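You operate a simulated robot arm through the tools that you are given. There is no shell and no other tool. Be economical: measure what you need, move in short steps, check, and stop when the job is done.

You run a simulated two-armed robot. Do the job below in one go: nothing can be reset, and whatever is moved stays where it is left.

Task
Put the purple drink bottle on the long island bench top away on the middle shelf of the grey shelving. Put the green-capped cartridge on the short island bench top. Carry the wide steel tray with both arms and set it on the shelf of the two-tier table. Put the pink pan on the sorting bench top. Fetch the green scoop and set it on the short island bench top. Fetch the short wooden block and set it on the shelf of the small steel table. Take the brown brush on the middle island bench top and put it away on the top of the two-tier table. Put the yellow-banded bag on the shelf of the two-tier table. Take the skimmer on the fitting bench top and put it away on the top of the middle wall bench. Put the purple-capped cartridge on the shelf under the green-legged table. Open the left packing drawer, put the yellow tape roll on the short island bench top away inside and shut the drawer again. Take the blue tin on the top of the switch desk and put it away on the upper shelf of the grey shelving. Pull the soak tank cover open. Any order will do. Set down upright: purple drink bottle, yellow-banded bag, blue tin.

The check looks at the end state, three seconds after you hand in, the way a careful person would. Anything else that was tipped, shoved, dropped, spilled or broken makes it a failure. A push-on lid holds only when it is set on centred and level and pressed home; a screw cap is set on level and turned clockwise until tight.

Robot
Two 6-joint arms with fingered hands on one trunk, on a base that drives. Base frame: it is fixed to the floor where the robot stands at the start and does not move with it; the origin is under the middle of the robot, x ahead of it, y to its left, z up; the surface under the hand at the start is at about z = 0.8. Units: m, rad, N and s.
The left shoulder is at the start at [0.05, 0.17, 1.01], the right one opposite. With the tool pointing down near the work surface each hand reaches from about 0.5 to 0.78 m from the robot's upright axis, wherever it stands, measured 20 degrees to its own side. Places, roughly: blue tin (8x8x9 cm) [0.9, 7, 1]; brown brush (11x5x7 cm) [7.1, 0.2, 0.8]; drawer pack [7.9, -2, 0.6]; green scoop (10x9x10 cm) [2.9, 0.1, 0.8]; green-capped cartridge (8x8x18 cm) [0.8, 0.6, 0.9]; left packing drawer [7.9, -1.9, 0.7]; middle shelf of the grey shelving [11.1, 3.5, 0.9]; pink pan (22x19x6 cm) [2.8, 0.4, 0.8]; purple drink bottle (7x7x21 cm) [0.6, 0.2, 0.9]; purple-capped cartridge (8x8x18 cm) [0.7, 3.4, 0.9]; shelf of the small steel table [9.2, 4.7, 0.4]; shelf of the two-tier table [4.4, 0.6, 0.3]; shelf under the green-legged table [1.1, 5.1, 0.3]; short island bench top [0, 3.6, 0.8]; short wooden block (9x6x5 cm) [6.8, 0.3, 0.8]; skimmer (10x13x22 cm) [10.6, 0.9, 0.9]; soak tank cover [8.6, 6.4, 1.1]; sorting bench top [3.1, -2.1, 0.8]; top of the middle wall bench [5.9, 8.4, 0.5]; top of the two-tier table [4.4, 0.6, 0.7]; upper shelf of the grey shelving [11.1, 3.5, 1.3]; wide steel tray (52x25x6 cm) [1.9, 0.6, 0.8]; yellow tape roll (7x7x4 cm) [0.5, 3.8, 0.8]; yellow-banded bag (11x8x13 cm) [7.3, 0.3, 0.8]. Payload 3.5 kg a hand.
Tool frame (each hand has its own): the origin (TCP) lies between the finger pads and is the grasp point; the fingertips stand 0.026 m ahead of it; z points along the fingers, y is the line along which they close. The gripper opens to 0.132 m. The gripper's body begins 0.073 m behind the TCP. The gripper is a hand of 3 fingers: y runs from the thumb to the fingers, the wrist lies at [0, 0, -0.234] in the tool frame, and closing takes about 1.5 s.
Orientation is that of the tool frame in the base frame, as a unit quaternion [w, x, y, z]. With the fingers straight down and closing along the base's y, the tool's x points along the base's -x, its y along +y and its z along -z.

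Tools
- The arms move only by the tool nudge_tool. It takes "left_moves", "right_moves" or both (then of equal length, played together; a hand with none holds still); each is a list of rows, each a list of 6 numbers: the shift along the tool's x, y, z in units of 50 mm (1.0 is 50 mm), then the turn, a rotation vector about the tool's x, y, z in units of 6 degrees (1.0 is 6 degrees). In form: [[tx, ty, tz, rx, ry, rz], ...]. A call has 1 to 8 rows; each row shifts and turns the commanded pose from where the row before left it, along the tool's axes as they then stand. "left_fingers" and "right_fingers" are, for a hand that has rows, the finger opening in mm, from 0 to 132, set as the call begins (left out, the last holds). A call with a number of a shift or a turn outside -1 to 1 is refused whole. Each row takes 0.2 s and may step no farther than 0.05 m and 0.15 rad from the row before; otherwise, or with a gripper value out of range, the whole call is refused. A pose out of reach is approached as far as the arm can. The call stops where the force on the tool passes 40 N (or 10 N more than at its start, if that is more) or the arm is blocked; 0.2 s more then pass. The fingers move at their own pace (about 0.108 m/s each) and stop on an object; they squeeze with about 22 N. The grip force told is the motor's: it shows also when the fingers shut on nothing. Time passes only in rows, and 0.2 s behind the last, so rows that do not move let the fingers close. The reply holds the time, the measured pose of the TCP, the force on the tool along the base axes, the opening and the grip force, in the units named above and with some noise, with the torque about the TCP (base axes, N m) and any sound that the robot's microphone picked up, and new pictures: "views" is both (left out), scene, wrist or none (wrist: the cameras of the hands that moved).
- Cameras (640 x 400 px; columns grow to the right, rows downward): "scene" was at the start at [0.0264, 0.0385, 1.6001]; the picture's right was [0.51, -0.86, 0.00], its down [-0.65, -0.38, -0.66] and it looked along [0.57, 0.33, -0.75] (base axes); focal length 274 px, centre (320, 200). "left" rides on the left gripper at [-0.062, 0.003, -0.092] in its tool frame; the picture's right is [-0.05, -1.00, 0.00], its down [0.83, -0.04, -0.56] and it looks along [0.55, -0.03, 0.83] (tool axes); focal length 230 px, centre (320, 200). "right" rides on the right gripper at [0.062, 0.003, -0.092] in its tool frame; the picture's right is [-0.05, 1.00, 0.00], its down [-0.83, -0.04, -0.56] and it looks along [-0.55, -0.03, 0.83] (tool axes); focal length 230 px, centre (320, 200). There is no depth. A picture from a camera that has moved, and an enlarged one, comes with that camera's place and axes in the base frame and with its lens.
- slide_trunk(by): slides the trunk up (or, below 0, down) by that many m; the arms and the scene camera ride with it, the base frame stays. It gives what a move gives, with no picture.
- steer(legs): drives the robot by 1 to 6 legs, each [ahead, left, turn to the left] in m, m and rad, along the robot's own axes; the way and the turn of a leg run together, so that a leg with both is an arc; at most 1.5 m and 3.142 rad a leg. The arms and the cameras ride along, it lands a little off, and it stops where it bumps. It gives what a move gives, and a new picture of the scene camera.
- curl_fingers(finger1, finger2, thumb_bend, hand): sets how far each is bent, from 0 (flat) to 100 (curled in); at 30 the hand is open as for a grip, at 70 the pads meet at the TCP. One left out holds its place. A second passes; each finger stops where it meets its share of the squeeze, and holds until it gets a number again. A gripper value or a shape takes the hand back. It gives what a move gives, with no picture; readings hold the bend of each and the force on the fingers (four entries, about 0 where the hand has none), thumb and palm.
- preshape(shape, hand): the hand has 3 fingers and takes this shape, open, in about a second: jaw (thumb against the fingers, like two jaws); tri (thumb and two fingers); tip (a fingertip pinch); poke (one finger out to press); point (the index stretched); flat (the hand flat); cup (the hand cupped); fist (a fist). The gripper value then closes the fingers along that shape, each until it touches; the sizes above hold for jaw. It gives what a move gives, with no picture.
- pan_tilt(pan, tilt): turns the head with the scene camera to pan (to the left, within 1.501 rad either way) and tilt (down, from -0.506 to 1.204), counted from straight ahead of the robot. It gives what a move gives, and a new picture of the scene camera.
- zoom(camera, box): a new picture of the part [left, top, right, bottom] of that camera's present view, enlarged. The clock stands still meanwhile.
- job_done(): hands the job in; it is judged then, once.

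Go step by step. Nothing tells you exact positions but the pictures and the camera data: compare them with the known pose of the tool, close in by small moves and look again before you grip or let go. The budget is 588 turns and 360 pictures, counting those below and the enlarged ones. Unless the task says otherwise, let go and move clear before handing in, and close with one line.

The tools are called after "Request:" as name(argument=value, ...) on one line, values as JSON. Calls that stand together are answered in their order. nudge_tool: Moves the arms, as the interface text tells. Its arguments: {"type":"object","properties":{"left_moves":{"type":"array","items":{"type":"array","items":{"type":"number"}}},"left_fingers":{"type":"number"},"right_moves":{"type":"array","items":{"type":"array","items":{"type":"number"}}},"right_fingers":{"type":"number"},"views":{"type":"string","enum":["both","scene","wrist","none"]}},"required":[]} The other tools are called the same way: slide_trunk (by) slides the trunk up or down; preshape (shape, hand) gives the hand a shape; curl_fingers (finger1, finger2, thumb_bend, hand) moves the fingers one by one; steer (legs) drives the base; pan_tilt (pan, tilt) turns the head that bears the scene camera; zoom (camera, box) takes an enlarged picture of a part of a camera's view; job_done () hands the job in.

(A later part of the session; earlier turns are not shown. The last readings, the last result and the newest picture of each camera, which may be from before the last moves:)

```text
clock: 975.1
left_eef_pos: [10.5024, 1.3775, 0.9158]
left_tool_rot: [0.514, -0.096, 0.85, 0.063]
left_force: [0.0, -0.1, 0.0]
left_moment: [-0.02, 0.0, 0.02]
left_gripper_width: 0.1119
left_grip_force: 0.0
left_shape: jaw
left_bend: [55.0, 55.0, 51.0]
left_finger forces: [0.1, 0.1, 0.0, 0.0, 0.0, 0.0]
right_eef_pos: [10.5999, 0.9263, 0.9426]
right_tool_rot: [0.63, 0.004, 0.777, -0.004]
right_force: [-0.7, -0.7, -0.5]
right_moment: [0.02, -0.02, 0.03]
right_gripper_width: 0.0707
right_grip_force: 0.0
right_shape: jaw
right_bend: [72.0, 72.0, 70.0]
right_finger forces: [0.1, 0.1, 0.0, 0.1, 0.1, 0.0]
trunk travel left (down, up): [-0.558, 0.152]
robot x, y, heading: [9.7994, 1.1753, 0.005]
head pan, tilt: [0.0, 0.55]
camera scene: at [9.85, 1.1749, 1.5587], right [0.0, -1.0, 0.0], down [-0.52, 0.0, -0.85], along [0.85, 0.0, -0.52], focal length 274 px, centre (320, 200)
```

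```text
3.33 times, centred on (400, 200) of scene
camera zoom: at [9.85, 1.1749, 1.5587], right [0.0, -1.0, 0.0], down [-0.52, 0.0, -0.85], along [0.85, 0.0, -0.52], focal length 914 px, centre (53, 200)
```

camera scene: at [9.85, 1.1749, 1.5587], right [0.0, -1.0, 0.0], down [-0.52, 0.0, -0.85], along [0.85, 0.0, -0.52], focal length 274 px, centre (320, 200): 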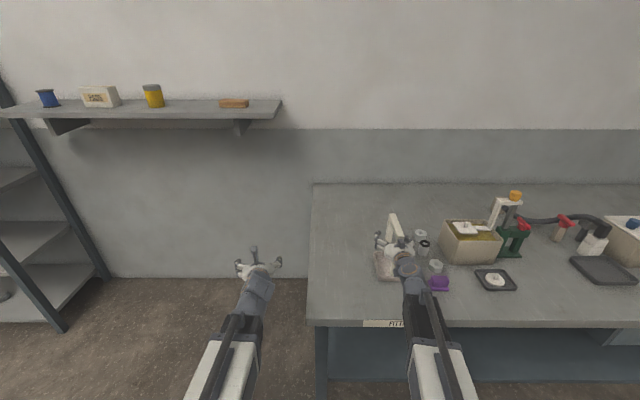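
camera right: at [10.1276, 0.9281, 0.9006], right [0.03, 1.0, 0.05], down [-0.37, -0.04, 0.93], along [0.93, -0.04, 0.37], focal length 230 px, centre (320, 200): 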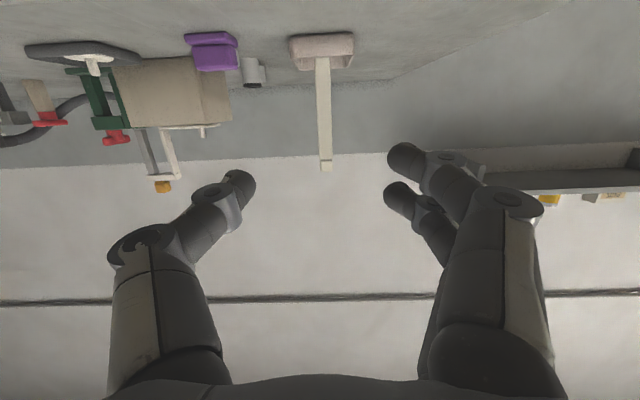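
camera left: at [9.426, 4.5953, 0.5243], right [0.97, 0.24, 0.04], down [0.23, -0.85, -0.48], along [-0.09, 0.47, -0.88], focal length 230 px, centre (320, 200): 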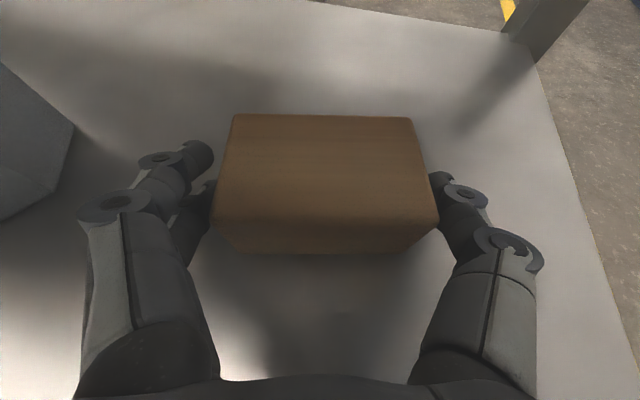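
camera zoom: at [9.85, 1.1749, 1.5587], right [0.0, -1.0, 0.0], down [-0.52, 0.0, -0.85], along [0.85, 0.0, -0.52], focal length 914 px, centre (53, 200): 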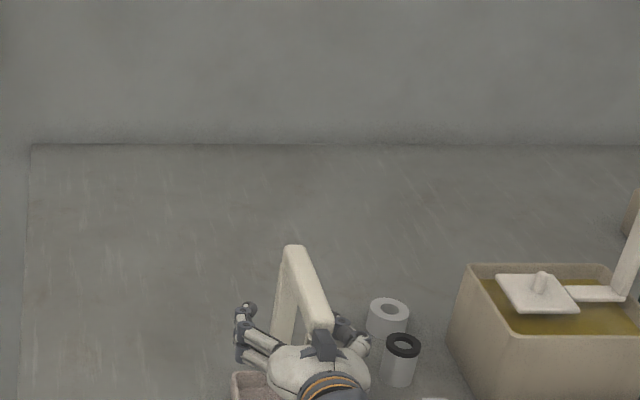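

The handle geometry is unclear up close; I back up a little for a better look.

Request:
steer(legs=[[-0.2, 0, 0]])

Request:
zoom(camera="scene", box=[340, 160, 430, 240])

Request:
zoom(camera="right", box=[200, 0, 440, 220])

```text
clock: 976.7
left_eef_pos: [10.302, 1.3753, 0.9167]
left_tool_rot: [0.513, -0.096, 0.85, 0.063]
left_force: [-0.9, 0.6, 0.3]
left_moment: [0.01, 0.0, 0.02]
left_gripper_width: 0.1115
left_grip_force: 0.0
left_shape: jaw
left_bend: [55.0, 55.0, 51.0]
left_finger forces: [0.0, 0.1, 0.1, 0.0, 0.0, 0.1]
right_eef_pos: [10.4004, 0.9256, 0.9429]
right_tool_rot: [0.63, 0.004, 0.777, -0.005]
right_force: [0.5, -0.2, 0.0]
right_moment: [0.0, -0.02, 0.0]
right_gripper_width: 0.0707
right_grip_force: 0.1
right_shape: jaw
right_bend: [72.0, 72.0, 70.0]
right_finger forces: [0.1, 0.1, 0.1, 0.0, 0.0, 0.1]
trunk travel left (down, up): [-0.558, 0.152]
robot x, y, heading: [9.6008, 1.1755, 0.001]
head pan, tilt: [0.0, 0.55]
camera scene: at [9.6505, 1.174, 1.5588], right [0.0, -1.0, 0.0], down [-0.52, 0.0, -0.85], along [0.85, 0.0, -0.52], focal length 274 px, centre (320, 200)
```

scene: 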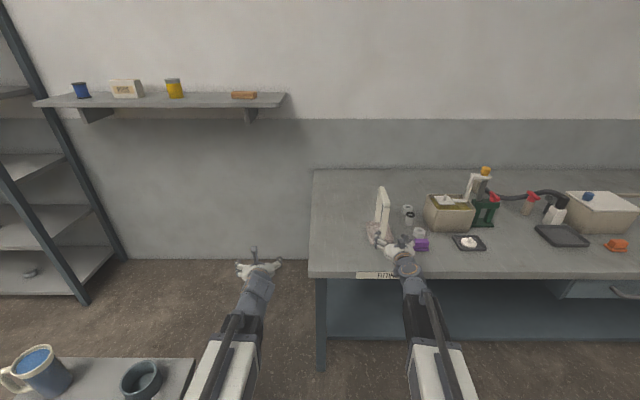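

```text
5.00 times, centred on (385, 200) of scene
camera zoom: at [9.6505, 1.174, 1.5588], right [0.0, -1.0, 0.0], down [-0.52, 0.0, -0.85], along [0.85, 0.0, -0.52], focal length 1371 px, centre (-5, 200)
```

zoom: 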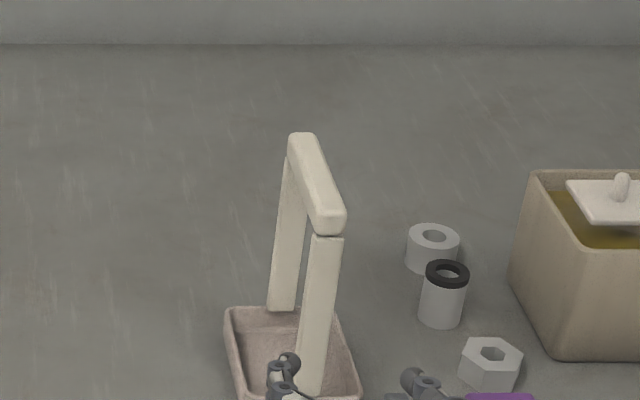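

```text
1.82 times, centred on (320, 110) of right
camera zoom: at [10.2988, 0.9309, 0.9009], right [0.02, 1.0, 0.05], down [-0.37, -0.04, 0.93], along [0.93, -0.04, 0.37], focal length 418 px, centre (320, 364)
```

zoom: 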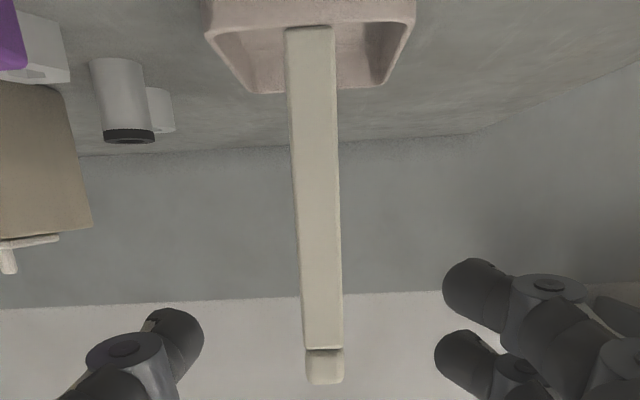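

Now clear: a dish with an arch handle whose top bar runs along x (10.51–10.63, y 0.924, z ≈ 1.02). I'll straighten the right hand to point down and take the bar from above.

Request:
slide_trunk(by=0.15)

Request:
nudge_tool(right_moves=[[0.2, 0, -0.97, 0, 0, 0], [0.2, 0, -0.97, 0, 0, 0], [0, 0, 0, 0, 1, 0], [0, 0, 0, 0, 1, 0], [0, 0, 0, 0, 1, 0], [0, 0, 0, 0, 1, 0], [0, 0, 0, 0, 1, 0], [0, 0, 0, 0, 1, 0]], views="none")

Request:
nudge_tool(right_moves=[[0, 0, 0, 0, 1, 0], [0, 0, 0, 0, 1, 0], [0, 0, 0, 0, 1, 0], [0, 0, 0, 0, 1, 0], [0, 0, 0, 0, 1, 0], [0, 0, 0, 0, 1, 0], [0, 0, 0, 0, 1, 0]], right_fingers=70, views="none")

```text
clock: 978.5
left_eef_pos: [10.3025, 1.3747, 1.0667]
left_tool_rot: [0.513, -0.095, 0.851, 0.063]
left_force: [0.0, -0.1, 0.8]
left_moment: [-0.02, 0.0, -0.01]
left_gripper_width: 0.1121
left_grip_force: 0.1
left_shape: jaw
left_bend: [55.0, 55.0, 51.0]
left_finger forces: [0.0, 0.1, 0.0, 0.1, 0.0, 0.0]
right_eef_pos: [10.4012, 0.9252, 1.0921]
right_tool_rot: [0.63, 0.004, 0.776, -0.005]
right_force: [0.0, 0.2, 0.2]
right_moment: [0.0, 0.0, 0.0]
right_gripper_width: 0.0703
right_grip_force: 0.0
right_shape: jaw
right_bend: [72.0, 72.0, 70.0]
right_finger forces: [0.0, 0.0, 0.0, 0.0, 0.0, 0.0]
trunk travel left (down, up): [-0.708, 0.002]
robot x, y, heading: [9.6004, 1.1757, 0.004]
head pan, tilt: [0.0, 0.55]
```

```text
clock: 980.3
left_eef_pos: [10.3022, 1.3755, 1.0641]
left_tool_rot: [0.513, -0.095, 0.851, 0.063]
left_force: [0.6, -0.4, 0.5]
left_moment: [0.01, 0.01, 0.04]
left_gripper_width: 0.1117
left_grip_force: 0.0
left_shape: jaw
left_bend: [55.0, 55.0, 51.0]
left_finger forces: [0.0, 0.0, 0.1, 0.0, 0.0, 0.0]
right_eef_pos: [10.3018, 0.9266, 1.0936]
right_tool_rot: [0.359, 0.005, 0.933, -0.003]
right_force: [-0.4, -0.6, -0.6]
right_moment: [-0.01, 0.02, -0.03]
right_gripper_width: 0.0708
right_grip_force: 0.1
right_shape: jaw
right_bend: [72.0, 72.0, 70.0]
right_finger forces: [0.1, 0.0, 0.1, 0.0, 0.0, 0.1]
trunk travel left (down, up): [-0.708, 0.002]
robot x, y, heading: [9.6027, 1.1705, 0.003]
head pan, tilt: [0.0, 0.55]
```

```text
clock: 981.9
left_eef_pos: [10.3028, 1.3753, 1.0665]
left_tool_rot: [0.513, -0.095, 0.851, 0.063]
left_force: [-0.1, 0.0, -0.1]
left_moment: [0.02, 0.02, 0.01]
left_gripper_width: 0.1117
left_grip_force: 0.0
left_shape: jaw
left_bend: [55.0, 55.0, 51.0]
left_finger forces: [0.0, 0.0, 0.0, 0.1, 0.0, 0.1]
right_eef_pos: [10.3017, 0.9274, 1.0928]
right_tool_rot: [0.001, 0.006, 1.0, 0.0]
right_force: [-0.4, -0.2, 0.1]
right_moment: [-0.02, 0.01, 0.0]
right_gripper_width: 0.0708
right_grip_force: 0.0
right_shape: jaw
right_bend: [72.0, 72.0, 70.0]
right_finger forces: [0.0, 0.1, 0.1, 0.0, 0.1, 0.0]
trunk travel left (down, up): [-0.708, 0.002]
robot x, y, heading: [9.6032, 1.1762, 0.006]
head pan, tilt: [0.0, 0.55]
```

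Request:
steer(legs=[[0.268, 0, 0]])

Request:
zoom(camera="right", box=[0, 0, 640, 400])

```text
clock: 983.8
left_eef_pos: [10.5727, 1.3758, 1.0656]
left_tool_rot: [0.513, -0.095, 0.851, 0.063]
left_force: [-0.1, 0.1, 0.1]
left_moment: [0.0, 0.05, -0.03]
left_gripper_width: 0.1116
left_grip_force: 0.0
left_shape: jaw
left_bend: [55.0, 55.0, 51.0]
left_finger forces: [0.1, 0.0, 0.1, 0.1, 0.0, 0.1]
right_eef_pos: [10.5725, 0.9279, 1.0927]
right_tool_rot: [0.001, 0.006, 1.0, -0.001]
right_force: [0.1, -0.1, -0.8]
right_moment: [0.02, 0.06, 0.03]
right_gripper_width: 0.0709
right_grip_force: 0.1
right_shape: jaw
right_bend: [72.0, 72.0, 70.0]
right_finger forces: [0.0, 0.0, 0.0, 0.0, 0.0, 0.1]
trunk travel left (down, up): [-0.708, 0.002]
robot x, y, heading: [9.8734, 1.1765, 0.002]
head pan, tilt: [0.0, 0.55]
camera scene: at [9.922, 1.175, 1.7087], right [0.0, -1.0, 0.0], down [-0.52, 0.0, -0.85], along [0.85, 0.0, -0.52], focal length 274 px, centre (320, 200)
```

scene: 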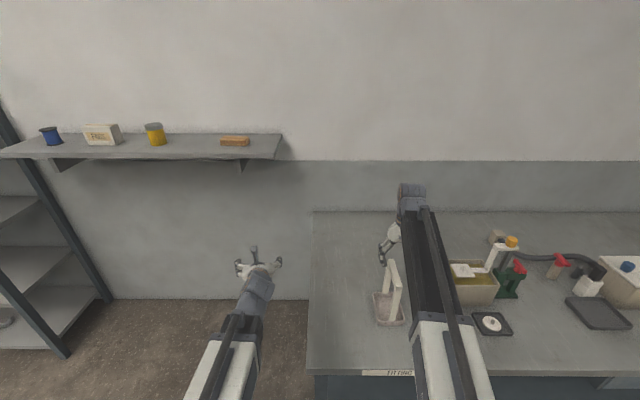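

```text
1.00 times, centred on (320, 200) of right (not enlarged: the box is as wide or as high as the picture)
camera zoom: at [10.5121, 0.9329, 1.1837], right [0.06, 1.0, 0.0], down [0.83, -0.05, 0.56], along [0.55, -0.04, -0.83], focal length 230 px, centre (320, 200)
```

zoom: 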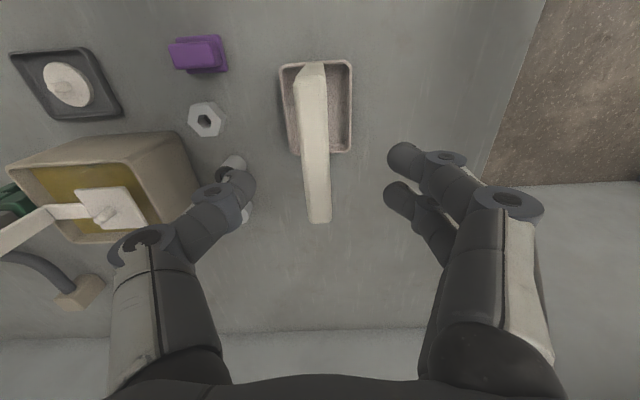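

Bar centre ≈ [10.58, 0.924]. Lower onto it and close.

Request:
nudge_tool(right_moves=[[-0.16, -0.07, 0.5, 0, 0, 0], [0, 0, 0.6, 0, 0, 0], [0, 0, 0.45, 0, 0, 0]], right_fingers=60, views="wrist")

Request:
nudge_tool(right_moves=[[0, 0, 0, 0, 0, 0], [0, 0, 0, 0, 0, 0], [0, 0, 0, 0, 0, 0], [0, 0, 0, 0, 0, 0], [0, 0, 0, 0, 0, 0]], right_fingers=0, views="none")

```text
clock: 984.6
left_eef_pos: [10.5726, 1.3768, 1.0657]
left_tool_rot: [0.513, -0.095, 0.851, 0.063]
left_force: [0.1, 0.1, 0.5]
left_moment: [-0.01, 0.03, 0.0]
left_gripper_width: 0.1119
left_grip_force: 0.0
left_shape: jaw
left_bend: [55.0, 55.0, 51.0]
left_finger forces: [0.1, 0.0, 0.0, 0.0, 0.1, 0.0]
right_eef_pos: [10.5809, 0.9252, 1.0147]
right_tool_rot: [0.001, 0.006, 1.0, -0.002]
right_force: [-0.4, -1.0, -0.2]
right_moment: [0.02, -0.01, -0.01]
right_gripper_width: 0.0606
right_grip_force: 0.0
right_shape: jaw
right_bend: [73.0, 73.0, 70.0]
right_finger forces: [0.0, 0.0, 0.0, 0.0, 0.1, 0.0]
trunk travel left (down, up): [-0.708, 0.002]
robot x, y, heading: [9.8739, 1.1776, 0.002]
head pan, tilt: [0.0, 0.55]
camera right: at [10.5198, 0.9293, 1.1066], right [0.06, 1.0, 0.0], down [0.83, -0.05, 0.56], along [0.56, -0.04, -0.83], focal length 230 px, centre (320, 200)
```

right: 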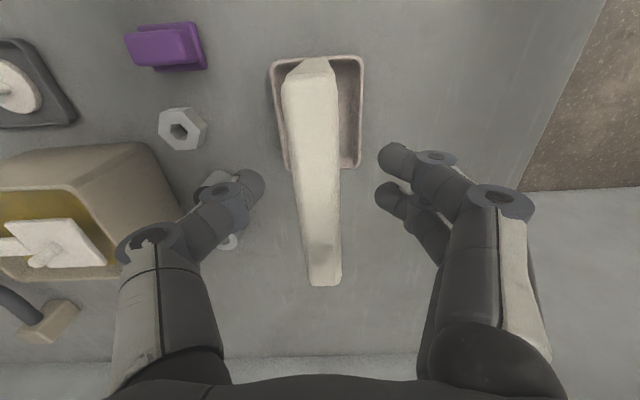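

```text
clock: 985.8
left_eef_pos: [10.5745, 1.3767, 1.0658]
left_tool_rot: [0.512, -0.095, 0.851, 0.063]
left_force: [0.1, -0.2, -0.1]
left_moment: [-0.03, -0.01, 0.0]
left_gripper_width: 0.1117
left_grip_force: 0.0
left_shape: jaw
left_bend: [55.0, 55.0, 51.0]
left_finger forces: [0.0, 0.0, 0.1, 0.0, 0.0, 0.1]
right_eef_pos: [10.5804, 0.9247, 1.0151]
right_tool_rot: [0.001, 0.006, 1.0, -0.001]
right_force: [0.9, -0.5, -0.2]
right_moment: [0.0, -0.04, 0.02]
right_gripper_width: 0.0183
right_grip_force: 22.2
right_shape: jaw
right_bend: [72.0, 72.0, 70.0]
right_finger forces: [9.9, 9.9, 0.0, 0.1, 19.7, 0.1]
trunk travel left (down, up): [-0.708, 0.002]
robot x, y, heading: [9.8726, 1.174, 0.002]
head pan, tilt: [0.0, 0.55]
```

Gripped (18 mm). Lift and back away.

Request:
nudge_tool(right_moves=[[0, 0, -0.3, 0, 0, 0], [0, 0, -0.5, 0, 0, 0], [0.3, 0, -0.5, 0, 0, 0]], views="wrist")

Request:
steer(legs=[[-0.5, 0, 0]])

```text
clock: 986.6
left_eef_pos: [10.5725, 1.3762, 1.0662]
left_tool_rot: [0.513, -0.094, 0.851, 0.062]
left_force: [0.5, 0.6, 0.6]
left_moment: [0.0, 0.0, -0.02]
left_gripper_width: 0.1116
left_grip_force: 0.1
left_shape: jaw
left_bend: [55.0, 55.0, 51.0]
left_finger forces: [0.1, 0.0, 0.0, 0.0, 0.0, 0.0]
right_eef_pos: [10.566, 0.9259, 1.0812]
right_tool_rot: [0.001, 0.006, 1.0, 0.0]
right_force: [-0.1, -0.1, -1.8]
right_moment: [0.01, 0.01, -0.04]
right_gripper_width: 0.0182
right_grip_force: 22.6
right_shape: jaw
right_bend: [72.0, 72.0, 70.0]
right_finger forces: [10.0, 9.8, 0.1, 0.0, 19.8, 0.0]
trunk travel left (down, up): [-0.708, 0.002]
robot x, y, heading: [9.8698, 1.174, 0.004]
head pan, tilt: [0.0, 0.55]
camera right: at [10.5047, 0.93, 1.1722], right [0.06, 1.0, 0.0], down [0.83, -0.05, 0.56], along [0.56, -0.04, -0.83], focal length 230 px, centre (320, 200)
```

right: 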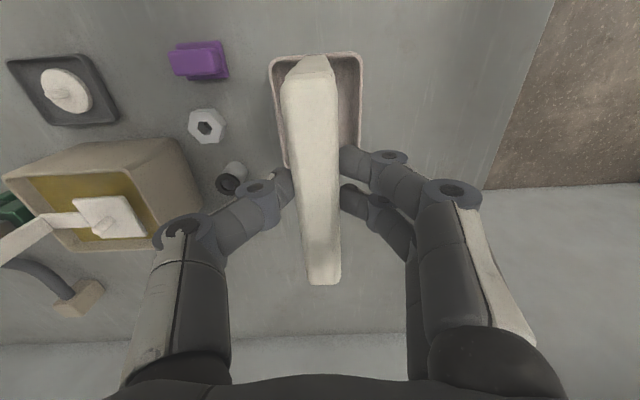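

```text
clock: 989.5
left_eef_pos: [10.0738, 1.3757, 1.0646]
left_tool_rot: [0.513, -0.097, 0.85, 0.064]
left_force: [-0.6, 1.2, 0.6]
left_moment: [0.02, 0.01, 0.0]
left_gripper_width: 0.1117
left_grip_force: 0.0
left_shape: jaw
left_bend: [55.0, 55.0, 51.0]
left_finger forces: [0.0, 0.2, 0.0, 0.0, 0.0, 0.0]
right_eef_pos: [10.0678, 0.9255, 1.0813]
right_tool_rot: [0.001, 0.006, 1.0, -0.001]
right_force: [-0.1, 0.6, -2.5]
right_moment: [-0.01, 0.03, 0.02]
right_gripper_width: 0.0185
right_grip_force: 21.6
right_shape: jaw
right_bend: [72.0, 72.0, 70.0]
right_finger forces: [10.0, 9.7, 0.1, 0.0, 19.8, 0.0]
trunk travel left (down, up): [-0.708, 0.002]
robot x, y, heading: [9.3733, 1.1736, 0.005]
head pan, tilt: [0.0, 0.55]
camera scene: at [9.4219, 1.1726, 1.7088], right [0.01, -1.0, 0.0], down [-0.52, 0.0, -0.85], along [0.85, 0.01, -0.52], focal length 274 px, centre (320, 200)
```

scene: 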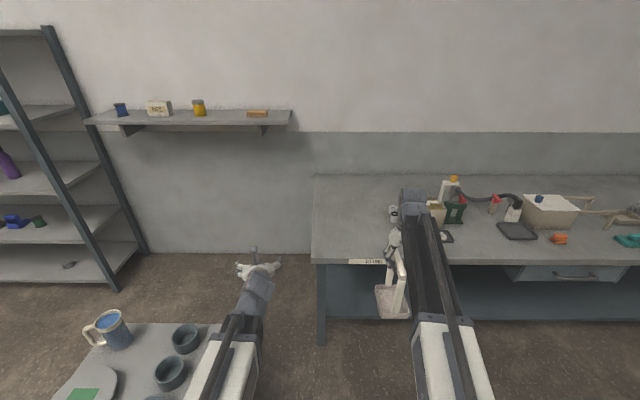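

Skimmer held. I'll avoid passing it over the cart: go west, north, then up the aisle toward the wall benches.

Request:
steer(legs=[[-0.82, 0, 0], [0, 1.3, 0], [0, 0.95, 0], [1.5, 0, 0], [0, 0, 1.566]])

Request:
steer(legs=[[1.5, 0, 0], [1.5, 0, 0], [1.0, 0, 0]])

```text
clock: 1015.4
left_eef_pos: [9.8501, 4.1321, 1.0658]
left_tool_rot: [-0.323, 0.663, -0.542, -0.404]
left_force: [0.7, 0.6, 0.2]
left_moment: [-0.04, 0.01, 0.01]
left_gripper_width: 0.1118
left_grip_force: 0.0
left_shape: jaw
left_bend: [55.0, 55.0, 51.0]
left_finger forces: [0.0, 0.0, 0.1, 0.0, 0.0, 0.1]
right_eef_pos: [10.3018, 4.1149, 1.0809]
right_tool_rot: [0.001, -0.695, 0.719, 0.0]
right_force: [-0.8, 0.3, -2.1]
right_moment: [-0.03, 0.03, 0.02]
right_gripper_width: 0.0182
right_grip_force: 22.2
right_shape: jaw
right_bend: [72.0, 72.0, 70.0]
right_finger forces: [9.9, 10.3, 0.0, 0.0, 20.1, 0.0]
trunk travel left (down, up): [-0.708, 0.002]
robot x, y, heading: [10.0375, 3.4257, 1.555]
head pan, tilt: [0.0, 0.55]
camera scene: at [10.0359, 3.4762, 1.7087], right [1.0, -0.02, 0.0], down [-0.01, -0.52, -0.85], along [0.01, 0.85, -0.52], focal length 274 px, centre (320, 200)
```

scene: 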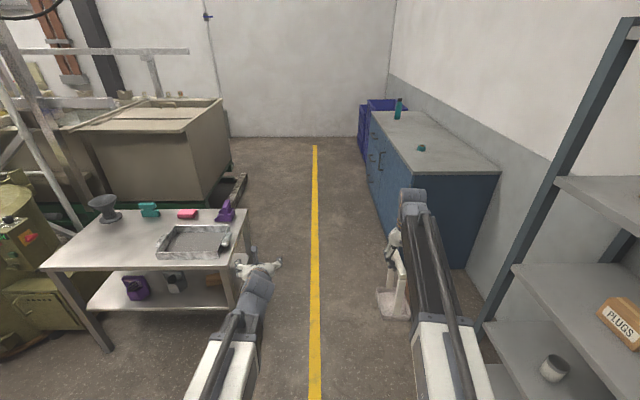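

```text
clock: 1034.8
left_eef_pos: [9.9248, 8.1501, 1.0661]
left_tool_rot: [-0.321, 0.665, -0.539, -0.405]
left_force: [-0.1, 0.3, -0.2]
left_moment: [0.01, 0.02, 0.01]
left_gripper_width: 0.1119
left_grip_force: 0.0
left_shape: jaw
left_bend: [55.0, 55.0, 51.0]
left_finger forces: [0.0, 0.0, 0.1, 0.1, 0.0, 0.0]
right_eef_pos: [10.3757, 8.1368, 1.08]
right_tool_rot: [0.002, -0.697, 0.717, 0.0]
right_force: [-0.3, 0.4, -1.6]
right_moment: [-0.01, 0.01, 0.0]
right_gripper_width: 0.0181
right_grip_force: 22.4
right_shape: jaw
right_bend: [72.0, 72.0, 70.0]
right_finger forces: [9.9, 10.4, 0.1, 0.0, 20.1, 0.1]
trunk travel left (down, up): [-0.708, 0.002]
robot x, y, heading: [10.1139, 7.4468, 1.558]
head pan, tilt: [0.0, 0.55]
camera scene: at [10.1147, 7.4954, 1.7087], right [1.0, -0.01, 0.0], down [-0.01, -0.52, -0.85], along [0.01, 0.85, -0.52], focal length 274 px, centre (320, 200)
```

scene: 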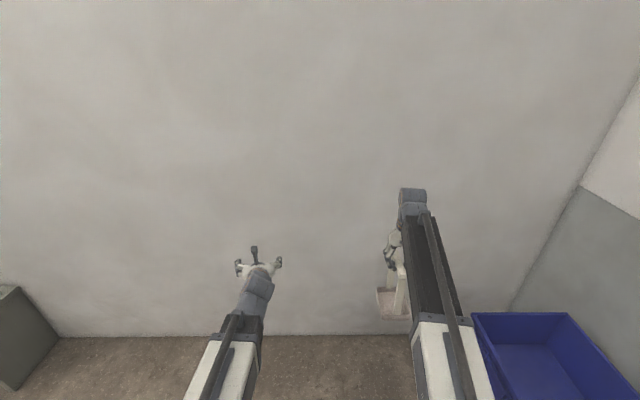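

Request:
steer(legs=[[0, 0, 1.583]])

Request:
pan_tilt(pan=-0.25, tilt=0.3)

```text
clock: 1039.0
left_eef_pos: [9.4134, 7.2418, 1.0648]
left_tool_rot: [0.065, 0.851, 0.098, -0.512]
left_force: [0.2, -0.5, -0.1]
left_moment: [0.0, 0.04, 0.01]
left_gripper_width: 0.1116
left_grip_force: 0.0
left_shape: jaw
left_bend: [55.0, 55.0, 51.0]
left_finger forces: [0.0, 0.0, 0.1, 0.1, 0.1, 0.0]
right_eef_pos: [9.42, 7.6931, 1.0815]
right_tool_rot: [0.0, 1.0, -0.004, -0.001]
right_force: [0.7, 0.2, -2.5]
right_moment: [-0.02, -0.02, -0.01]
right_gripper_width: 0.0181
right_grip_force: 21.9
right_shape: jaw
right_bend: [72.0, 72.0, 70.0]
right_finger forces: [9.8, 9.8, 0.0, 0.0, 19.5, 0.0]
trunk travel left (down, up): [-0.708, 0.002]
robot x, y, heading: [10.1193, 7.4443, -3.131]
head pan, tilt: [0.0, 0.55]
camera scene: at [10.0639, 7.4443, 1.7087], right [-0.01, 1.0, 0.0], down [0.52, 0.0, -0.85], along [-0.85, -0.01, -0.52], focal length 274 px, centre (320, 200)
```

scene: 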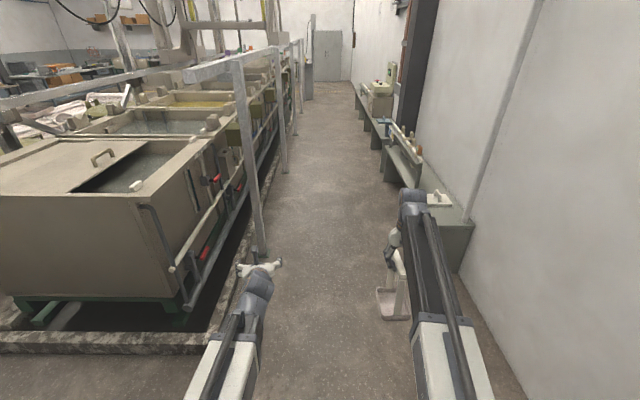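

```text
clock: 1039.8
left_eef_pos: [9.4146, 7.2417, 1.0652]
left_tool_rot: [0.065, 0.85, 0.098, -0.513]
left_force: [0.2, -0.4, 0.5]
left_moment: [-0.03, 0.01, -0.01]
left_gripper_width: 0.1118
left_grip_force: 0.0
left_shape: jaw
left_bend: [55.0, 55.0, 51.0]
left_finger forces: [0.0, 0.0, 0.1, 0.0, 0.0, 0.0]
right_eef_pos: [9.4212, 7.6932, 1.0811]
right_tool_rot: [-0.001, 1.0, -0.003, -0.001]
right_force: [-0.6, 0.1, -3.2]
right_moment: [0.0, 0.03, -0.01]
right_gripper_width: 0.0182
right_grip_force: 22.5
right_shape: jaw
right_bend: [72.0, 72.0, 70.0]
right_finger forces: [9.8, 9.8, 0.0, 0.0, 19.6, 0.0]
trunk travel left (down, up): [-0.708, 0.002]
robot x, y, heading: [10.1143, 7.4445, -3.132]
head pan, tilt: [-0.25, 0.3]
camera scene: at [10.063, 7.4674, 1.7316], right [0.24, 0.97, 0.0], down [0.29, -0.07, -0.95], along [-0.93, 0.23, -0.3], focal length 274 px, centre (320, 200)
```

scene: 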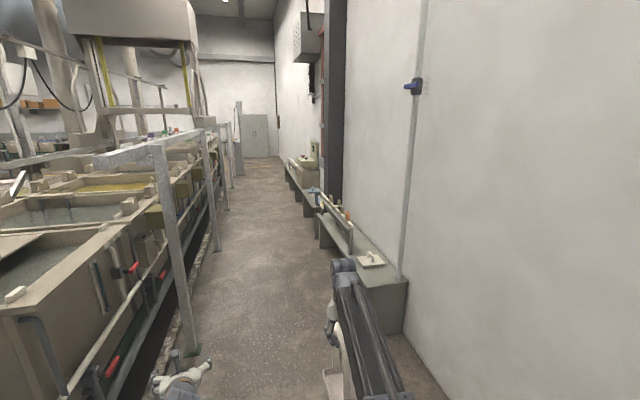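

The corridor is clear at y ≈ 7.5. I drive along it to the middle wall bench.

Request:
steer(legs=[[0, -0.07, -0.01], [1.5, 0, 0], [1.2, 0, 0]])

Request:
pan_tilt(pan=-0.6, tilt=0.45)

```text
clock: 1053.6
left_eef_pos: [6.7068, 7.3151, 1.0652]
left_tool_rot: [0.063, 0.851, 0.094, -0.513]
left_force: [-0.6, -0.2, 0.0]
left_moment: [0.0, 0.01, 0.05]
left_gripper_width: 0.1117
left_grip_force: 0.0
left_shape: jaw
left_bend: [55.0, 55.0, 51.0]
left_finger forces: [0.0, 0.0, 0.0, 0.0, 0.0, 0.0]
right_eef_pos: [6.7141, 7.7665, 1.0799]
right_tool_rot: [-0.001, 1.0, -0.007, -0.001]
right_force: [-0.2, 0.0, -1.8]
right_moment: [-0.01, -0.01, -0.02]
right_gripper_width: 0.018
right_grip_force: 21.6
right_shape: jaw
right_bend: [72.0, 72.0, 70.0]
right_finger forces: [9.8, 9.8, 0.0, 0.0, 19.6, 0.1]
trunk travel left (down, up): [-0.708, 0.002]
robot x, y, heading: [7.4078, 7.5147, -3.142]
head pan, tilt: [-0.25, 0.3]
camera scene: at [7.3561, 7.5354, 1.7317], right [0.25, 0.97, 0.0], down [0.29, -0.07, -0.96], along [-0.93, 0.23, -0.3], focal length 274 px, centre (320, 200)
```

scene: 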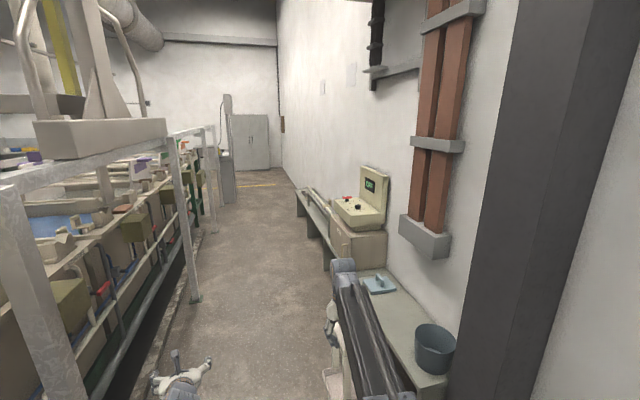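

```text
clock: 1054.4
left_eef_pos: [6.7067, 7.3156, 1.0647]
left_tool_rot: [0.062, 0.851, 0.094, -0.513]
left_force: [0.3, -0.9, -0.4]
left_moment: [0.0, 0.02, 0.03]
left_gripper_width: 0.1116
left_grip_force: 0.1
left_shape: jaw
left_bend: [55.0, 55.0, 51.0]
left_finger forces: [0.0, 0.1, 0.0, 0.0, 0.0, 0.0]
right_eef_pos: [6.715, 7.7661, 1.0808]
right_tool_rot: [-0.001, 1.0, -0.008, -0.001]
right_force: [-0.9, 0.7, -2.2]
right_moment: [0.01, 0.01, 0.01]
right_gripper_width: 0.0183
right_grip_force: 22.1
right_shape: jaw
right_bend: [72.0, 72.0, 70.0]
right_finger forces: [9.8, 9.8, 0.0, 0.1, 19.6, 0.0]
trunk travel left (down, up): [-0.708, 0.002]
robot x, y, heading: [7.4123, 7.515, -3.138]
head pan, tilt: [-0.6, 0.45]
camera scene: at [7.371, 7.5642, 1.7178], right [0.56, 0.83, 0.0], down [0.36, -0.25, -0.9], along [-0.74, 0.51, -0.44], focal length 274 px, centre (320, 200)
```

scene: 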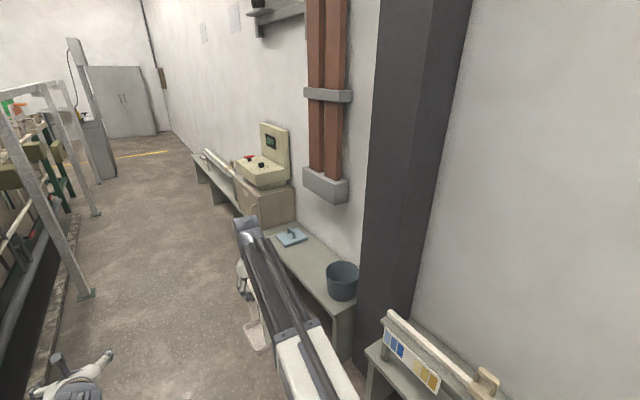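

The middle wall bench has a free stretch between the blue dish (x ≈ 5.8) and the bucket (x ≈ 6.46). I turn to face it.

Request:
steer(legs=[[0.9, 0, 0], [0, 0, -1.571], [0, 0.55, 0]])

Request:
pan_tilt(pan=0.0, tilt=0.8)

```text
clock: 1065.7
left_eef_pos: [5.7555, 8.2058, 1.0658]
left_tool_rot: [-0.316, 0.671, -0.531, -0.408]
left_force: [-0.1, 0.2, -1.0]
left_moment: [-0.01, -0.01, -0.03]
left_gripper_width: 0.1116
left_grip_force: 0.0
left_shape: jaw
left_bend: [55.0, 55.0, 51.0]
left_finger forces: [0.0, 0.0, 0.0, 0.1, 0.1, 0.0]
right_eef_pos: [6.2063, 8.2024, 1.0805]
right_tool_rot: [0.001, -0.706, 0.708, 0.0]
right_force: [-1.3, -0.2, -2.2]
right_moment: [-0.01, 0.01, 0.02]
right_gripper_width: 0.0177
right_grip_force: 22.0
right_shape: jaw
right_bend: [72.0, 72.0, 70.0]
right_finger forces: [9.8, 9.6, 0.1, 0.1, 19.4, 0.1]
trunk travel left (down, up): [-0.708, 0.002]
robot x, y, heading: [5.966, 7.508, 1.584]
head pan, tilt: [-0.6, 0.45]
camera scene: at [6.0123, 7.5426, 1.7178], right [0.83, -0.55, 0.0], down [-0.24, -0.36, -0.9], along [0.5, 0.75, -0.44], focal length 274 px, centre (320, 200)
```

scene: 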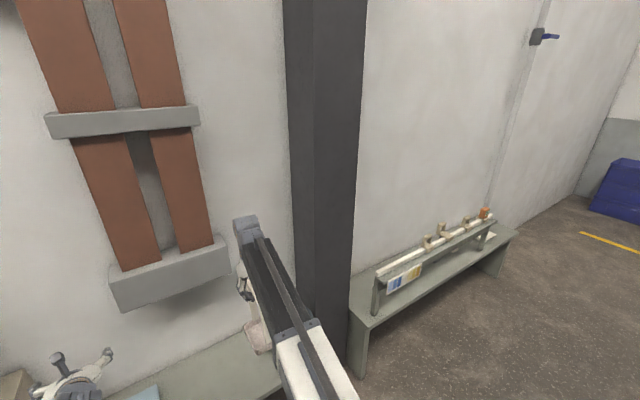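

```text
clock: 1066.7
left_eef_pos: [5.7559, 8.2068, 1.0652]
left_tool_rot: [-0.316, 0.672, -0.531, -0.409]
left_force: [0.4, 0.1, 0.3]
left_moment: [0.01, 0.01, -0.03]
left_gripper_width: 0.1119
left_grip_force: 0.1
left_shape: jaw
left_bend: [55.0, 55.0, 51.0]
left_finger forces: [0.0, 0.0, 0.1, 0.0, 0.0, 0.1]
right_eef_pos: [6.2069, 8.2025, 1.0807]
right_tool_rot: [0.001, -0.706, 0.709, 0.0]
right_force: [-1.1, 0.0, -1.6]
right_moment: [0.0, -0.01, -0.02]
right_gripper_width: 0.0178
right_grip_force: 21.5
right_shape: jaw
right_bend: [72.0, 72.0, 70.0]
right_finger forces: [9.7, 9.6, 0.0, 0.0, 19.4, 0.0]
trunk travel left (down, up): [-0.708, 0.002]
robot x, y, heading: [5.9638, 7.5085, 1.585]
head pan, tilt: [0.0, 0.799]
camera scene: at [5.9611, 7.5468, 1.6874], right [1.0, 0.01, 0.0], down [0.01, -0.72, -0.7], along [-0.01, 0.7, -0.72], focal length 274 px, centre (320, 200)
```

scene: 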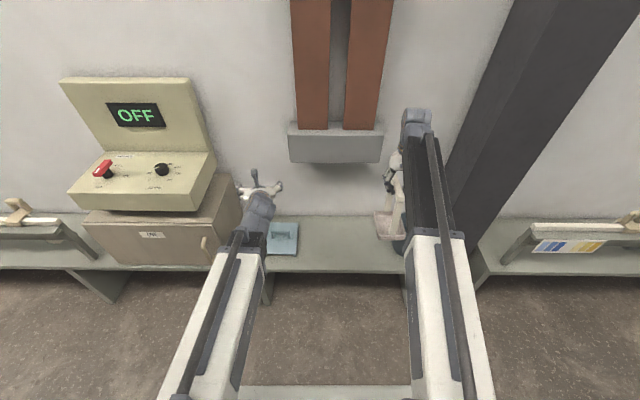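

Bench top spans y 8.23–8.57; the skimmer goes to about [6.15, 8.40]. I move the left hand inward and up, then advance and lower with the trunk.

Request:
nudge_tool(left_moves=[[-0.5, -0.7, -0.3, 0, 0, 0], [-0.5, -0.7, -0.3, 0, 0, 0]], views="none")

Request:
steer(legs=[[0.195, 0.045, -0.013]])

Request:
slide_trunk(by=-0.3)

Request:
zoom(camera="right", box=[0, 0, 640, 400])

Request:
pan_tilt(pan=-0.3, tilt=0.9)

```text
clock: 1067.3
left_eef_pos: [5.8259, 8.2203, 1.1228]
left_tool_rot: [-0.317, 0.671, -0.532, -0.408]
left_force: [-0.1, 0.1, -0.4]
left_moment: [0.02, 0.02, -0.01]
left_gripper_width: 0.1115
left_grip_force: 0.0
left_shape: jaw
left_bend: [54.0, 54.0, 50.0]
left_finger forces: [0.1, 0.0, 0.0, 0.1, 0.0, 0.1]
right_eef_pos: [6.2079, 8.2031, 1.0803]
right_tool_rot: [0.001, -0.706, 0.708, 0.0]
right_force: [0.6, -0.8, -2.6]
right_moment: [-0.07, 0.0, 0.01]
right_gripper_width: 0.0178
right_grip_force: 22.5
right_shape: jaw
right_bend: [72.0, 72.0, 70.0]
right_finger forces: [9.8, 9.6, 0.0, 0.0, 19.5, 0.0]
trunk travel left (down, up): [-0.708, 0.002]
robot x, y, heading: [5.9626, 7.507, 1.583]
head pan, tilt: [0.0, 0.799]
```

```text
clock: 1068.8
left_eef_pos: [5.7879, 8.4172, 1.1223]
left_tool_rot: [-0.318, 0.669, -0.535, -0.407]
left_force: [-0.3, 1.2, -0.4]
left_moment: [0.03, 0.0, 0.01]
left_gripper_width: 0.1118
left_grip_force: 0.1
left_shape: jaw
left_bend: [54.0, 54.0, 50.0]
left_finger forces: [0.0, 0.1, 0.0, 0.1, 0.0, 0.0]
right_eef_pos: [6.1683, 8.3958, 1.0799]
right_tool_rot: [0.0, -0.701, 0.713, -0.001]
right_force: [-0.7, 0.2, -1.6]
right_moment: [0.01, 0.0, 0.02]
right_gripper_width: 0.0181
right_grip_force: 21.7
right_shape: jaw
right_bend: [72.0, 72.0, 70.0]
right_finger forces: [9.8, 9.7, 0.1, 0.0, 19.6, 0.1]
trunk travel left (down, up): [-0.708, 0.002]
robot x, y, heading: [5.9151, 7.6997, 1.568]
head pan, tilt: [0.0, 0.799]
camera scene: at [5.9146, 7.7424, 1.6873], right [1.0, 0.0, 0.0], down [0.0, -0.72, -0.7], along [0.0, 0.7, -0.72], focal length 274 px, centre (320, 200)
```

scene: 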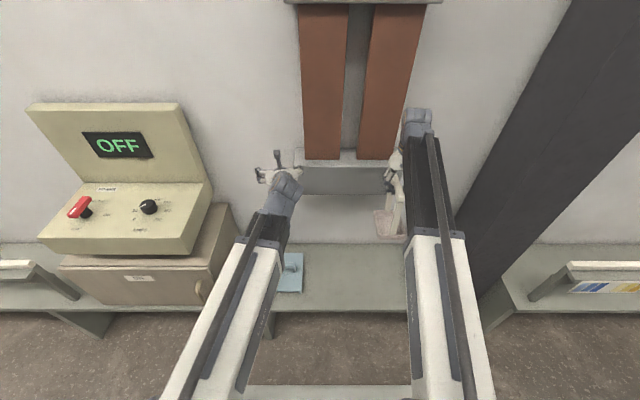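

```text
clock: 1071.8
left_eef_pos: [5.7871, 8.4165, 0.8224]
left_tool_rot: [-0.319, 0.668, -0.535, -0.407]
left_force: [0.2, -0.2, -0.4]
left_moment: [-0.01, 0.01, -0.03]
left_gripper_width: 0.1117
left_grip_force: 0.0
left_shape: jaw
left_bend: [54.0, 54.0, 50.0]
left_finger forces: [0.1, 0.0, 0.1, 0.0, 0.0, 0.0]
right_eef_pos: [6.1689, 8.3933, 0.7803]
right_tool_rot: [0.002, -0.702, 0.712, 0.0]
right_force: [-0.2, 0.0, -3.3]
right_moment: [-0.01, -0.01, -0.01]
right_gripper_width: 0.0177
right_grip_force: 22.5
right_shape: jaw
right_bend: [72.0, 72.0, 70.0]
right_finger forces: [9.8, 9.7, 0.0, 0.1, 19.5, 0.0]
trunk travel left (down, up): [-0.408, 0.302]
robot x, y, heading: [5.9174, 7.7002, 1.571]
head pan, tilt: [0.0, 0.799]
```

```text
1.00 times, centred on (320, 200) of right (not enlarged: the box is as wide or as high as the picture)
camera zoom: at [6.1656, 8.3331, 0.8718], right [-1.0, 0.07, 0.0], down [0.05, 0.83, 0.56], along [0.04, 0.56, -0.83], focal length 230 px, centre (320, 200)
```

zoom: 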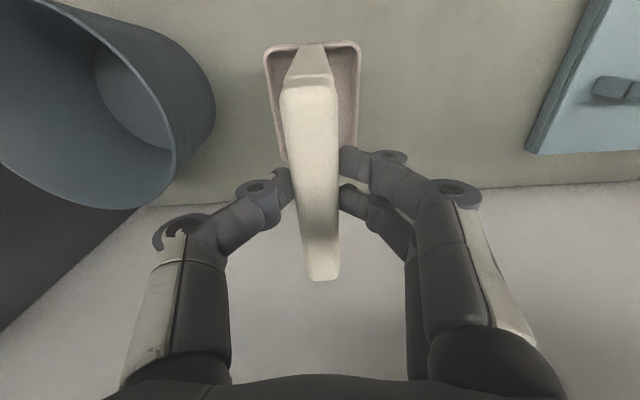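

```text
clock: 1072.7
left_eef_pos: [5.7872, 8.415, 0.8219]
left_tool_rot: [-0.318, 0.668, -0.535, -0.407]
left_force: [-0.5, 0.3, -0.1]
left_moment: [-0.03, 0.0, -0.02]
left_gripper_width: 0.1115
left_grip_force: 0.0
left_shape: jaw
left_bend: [54.0, 54.0, 50.0]
left_finger forces: [0.0, 0.0, 0.1, 0.1, 0.1, 0.1]
right_eef_pos: [6.168, 8.3942, 0.7813]
right_tool_rot: [0.001, -0.701, 0.713, 0.0]
right_force: [0.7, 1.1, -1.9]
right_moment: [-0.02, 0.0, -0.01]
right_gripper_width: 0.018
right_grip_force: 22.2
right_shape: jaw
right_bend: [72.0, 72.0, 70.0]
right_finger forces: [9.8, 9.7, 0.0, 0.0, 19.5, 0.0]
trunk travel left (down, up): [-0.408, 0.302]
robot x, y, heading: [5.9144, 7.6989, 1.572]
head pan, tilt: [-0.3, 0.901]
camera scene: at [5.9372, 7.7323, 1.3795], right [0.96, -0.29, 0.0], down [-0.23, -0.75, -0.62], along [0.18, 0.59, -0.78], focal length 274 px, centre (320, 200)
```

scene: 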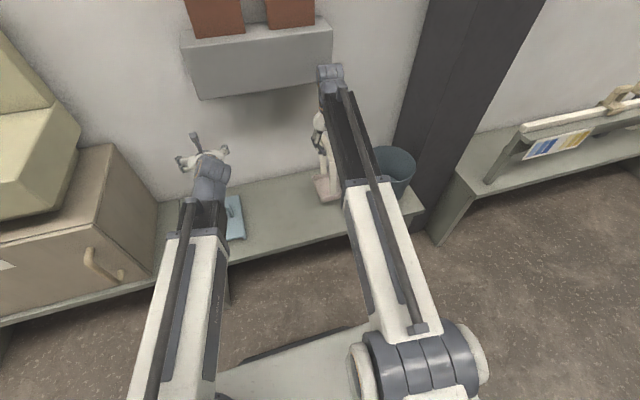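

The bucket is close on the right; I shift the hand ~10 cm left to the middle of the gap, then lower to the bench.

Request:
nudge_tool(right_moves=[[0, 0.65, 0, 0, 0, 0], [0, 0.65, 0, 0, 0, 0], [0, 0.6, 0, 0, 0, 0]], views="wrist")

Request:
slide_trunk(by=-0.045)

Request:
slide_trunk(by=-0.012)

```text
clock: 1073.5
left_eef_pos: [5.7875, 8.4156, 0.8229]
left_tool_rot: [-0.318, 0.668, -0.535, -0.407]
left_force: [0.5, 0.7, 0.2]
left_moment: [-0.03, 0.01, -0.04]
left_gripper_width: 0.1116
left_grip_force: 0.1
left_shape: jaw
left_bend: [54.0, 54.0, 50.0]
left_finger forces: [0.0, 0.0, 0.0, 0.1, 0.0, 0.1]
right_eef_pos: [6.0733, 8.3952, 0.7813]
right_tool_rot: [0.001, -0.702, 0.712, 0.0]
right_force: [0.4, 0.5, -2.9]
right_moment: [-0.04, -0.04, 0.0]
right_gripper_width: 0.0178
right_grip_force: 22.1
right_shape: jaw
right_bend: [72.0, 72.0, 70.0]
right_finger forces: [10.0, 9.8, 0.0, 0.1, 20.0, 0.0]
trunk travel left (down, up): [-0.408, 0.302]
robot x, y, heading: [5.9165, 7.7015, 1.569]
head pan, tilt: [-0.3, 0.901]
camera right: at [6.071, 8.3341, 0.8716], right [-1.0, 0.07, 0.0], down [0.06, 0.83, 0.56], along [0.04, 0.56, -0.83], focal length 230 px, centre (320, 200)
```

right: 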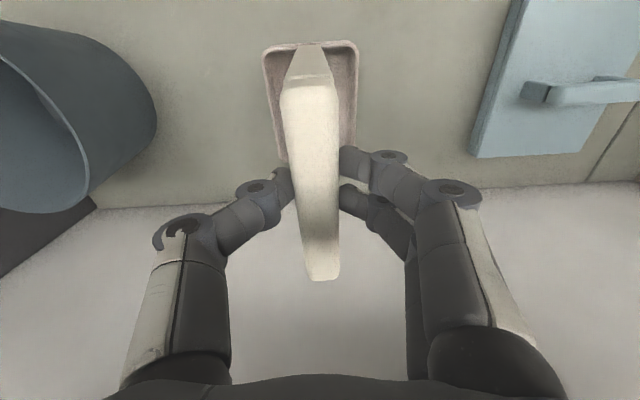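

```text
clock: 1074.3
left_eef_pos: [5.7863, 8.4143, 0.7779]
left_tool_rot: [-0.319, 0.668, -0.535, -0.407]
left_force: [-0.3, 0.4, 0.1]
left_moment: [-0.01, -0.02, 0.01]
left_gripper_width: 0.1119
left_grip_force: 0.0
left_shape: jaw
left_bend: [54.0, 54.0, 50.0]
left_finger forces: [0.0, 0.0, 0.1, 0.1, 0.0, 0.1]
right_eef_pos: [6.0745, 8.3964, 0.7351]
right_tool_rot: [0.0, -0.702, 0.712, 0.0]
right_force: [0.2, 0.3, -2.5]
right_moment: [-0.03, -0.01, 0.02]
right_gripper_width: 0.018
right_grip_force: 22.7
right_shape: jaw
right_bend: [72.0, 72.0, 70.0]
right_finger forces: [10.0, 9.9, 0.1, 0.1, 19.8, 0.0]
trunk travel left (down, up): [-0.363, 0.347]
robot x, y, heading: [5.9169, 7.7038, 1.572]
head pan, tilt: [-0.3, 0.901]
```

```text
clock: 1074.9
left_eef_pos: [5.7877, 8.4154, 0.7667]
left_tool_rot: [-0.318, 0.668, -0.535, -0.406]
left_force: [-0.4, -1.2, -0.8]
left_moment: [0.03, 0.0, 0.01]
left_gripper_width: 0.1114
left_grip_force: 0.0
left_shape: jaw
left_bend: [54.0, 54.0, 50.0]
left_finger forces: [0.0, 0.1, 0.1, 0.1, 0.0, 0.0]
right_eef_pos: [6.0738, 8.3946, 0.7224]
right_tool_rot: [0.001, -0.701, 0.713, -0.001]
right_force: [0.3, -0.3, -2.9]
right_moment: [0.01, -0.02, -0.01]
right_gripper_width: 0.0178
right_grip_force: 21.8
right_shape: jaw
right_bend: [72.0, 72.0, 70.0]
right_finger forces: [10.0, 9.8, 0.0, 0.0, 19.9, 0.0]
trunk travel left (down, up): [-0.351, 0.359]
robot x, y, heading: [5.9136, 7.6991, 1.566]
head pan, tilt: [-0.3, 0.901]
```

Request:
slide_trunk(by=-0.01)

Request:
slide_trunk(by=-0.008)

Request:
slide_trunk(by=-0.008)

```text
clock: 1075.5
left_eef_pos: [5.7876, 8.4133, 0.7565]
left_tool_rot: [-0.32, 0.667, -0.536, -0.407]
left_force: [0.2, 0.3, 0.5]
left_moment: [-0.02, 0.01, 0.01]
left_gripper_width: 0.1116
left_grip_force: 0.1
left_shape: jaw
left_bend: [54.0, 54.0, 50.0]
left_finger forces: [0.0, 0.0, 0.0, 0.0, 0.0, 0.0]
right_eef_pos: [6.074, 8.3942, 0.7154]
right_tool_rot: [0.003, -0.701, 0.713, 0.001]
right_force: [-1.5, -2.7, 8.1]
right_moment: [0.07, 0.08, 0.01]
right_gripper_width: 0.0184
right_grip_force: 21.9
right_shape: jaw
right_bend: [72.0, 72.0, 70.0]
right_finger forces: [10.3, 13.1, 0.1, 0.0, 22.1, 0.0]
trunk travel left (down, up): [-0.341, 0.369]
robot x, y, heading: [5.9195, 7.7026, 1.572]
head pan, tilt: [-0.3, 0.901]
```

```text
clock: 1076.0
left_eef_pos: [5.787, 8.4133, 0.748]
left_tool_rot: [-0.319, 0.668, -0.535, -0.407]
left_force: [-0.2, -0.6, -0.7]
left_moment: [0.0, 0.02, 0.01]
left_gripper_width: 0.1115
left_grip_force: 0.0
left_shape: jaw
left_bend: [54.0, 54.0, 50.0]
left_finger forces: [0.0, 0.0, 0.0, 0.1, 0.0, 0.1]
right_eef_pos: [6.0743, 8.3949, 0.7125]
right_tool_rot: [0.003, -0.702, 0.712, 0.003]
right_force: [-1.2, -7.2, 21.2]
right_moment: [-0.03, -0.02, 0.01]
right_gripper_width: 0.0217
right_grip_force: 21.8
right_shape: jaw
right_bend: [73.0, 73.0, 71.0]
right_finger forces: [12.3, 12.4, 0.0, 0.1, 24.2, 0.1]
trunk travel left (down, up): [-0.334, 0.376]
robot x, y, heading: [5.9162, 7.6992, 1.57]
head pan, tilt: [-0.3, 0.901]
stopped: the force on the tool passed its limit at 42 N (the readings are from after the stop); the commanded pose is now the measured one
```

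```text
clock: 1076.4
left_eef_pos: [5.7867, 8.414, 0.7445]
left_tool_rot: [-0.32, 0.668, -0.534, -0.407]
left_force: [-0.2, 0.1, 0.6]
left_moment: [-0.04, -0.01, 0.0]
left_gripper_width: 0.1117
left_grip_force: 0.1
left_shape: jaw
left_bend: [54.0, 54.0, 50.0]
left_finger forces: [0.0, 0.0, 0.0, 0.0, 0.0, 0.0]
right_eef_pos: [6.0739, 8.3951, 0.7126]
right_tool_rot: [0.007, -0.701, 0.713, 0.004]
right_force: [-0.6, -5.4, 22.0]
right_moment: [-0.09, 0.01, -0.04]
right_gripper_width: 0.0217
right_grip_force: 22.3
right_shape: jaw
right_bend: [73.0, 73.0, 72.0]
right_finger forces: [12.4, 12.4, 0.0, 0.0, 24.3, 0.0]
trunk travel left (down, up): [-0.33, 0.38]
robot x, y, heading: [5.9169, 7.7013, 1.573]
head pan, tilt: [-0.3, 0.901]
stopped: the force on the tool passed its limit at 44 N (the readings are from after the stop); the commanded pose is now the measured one
```

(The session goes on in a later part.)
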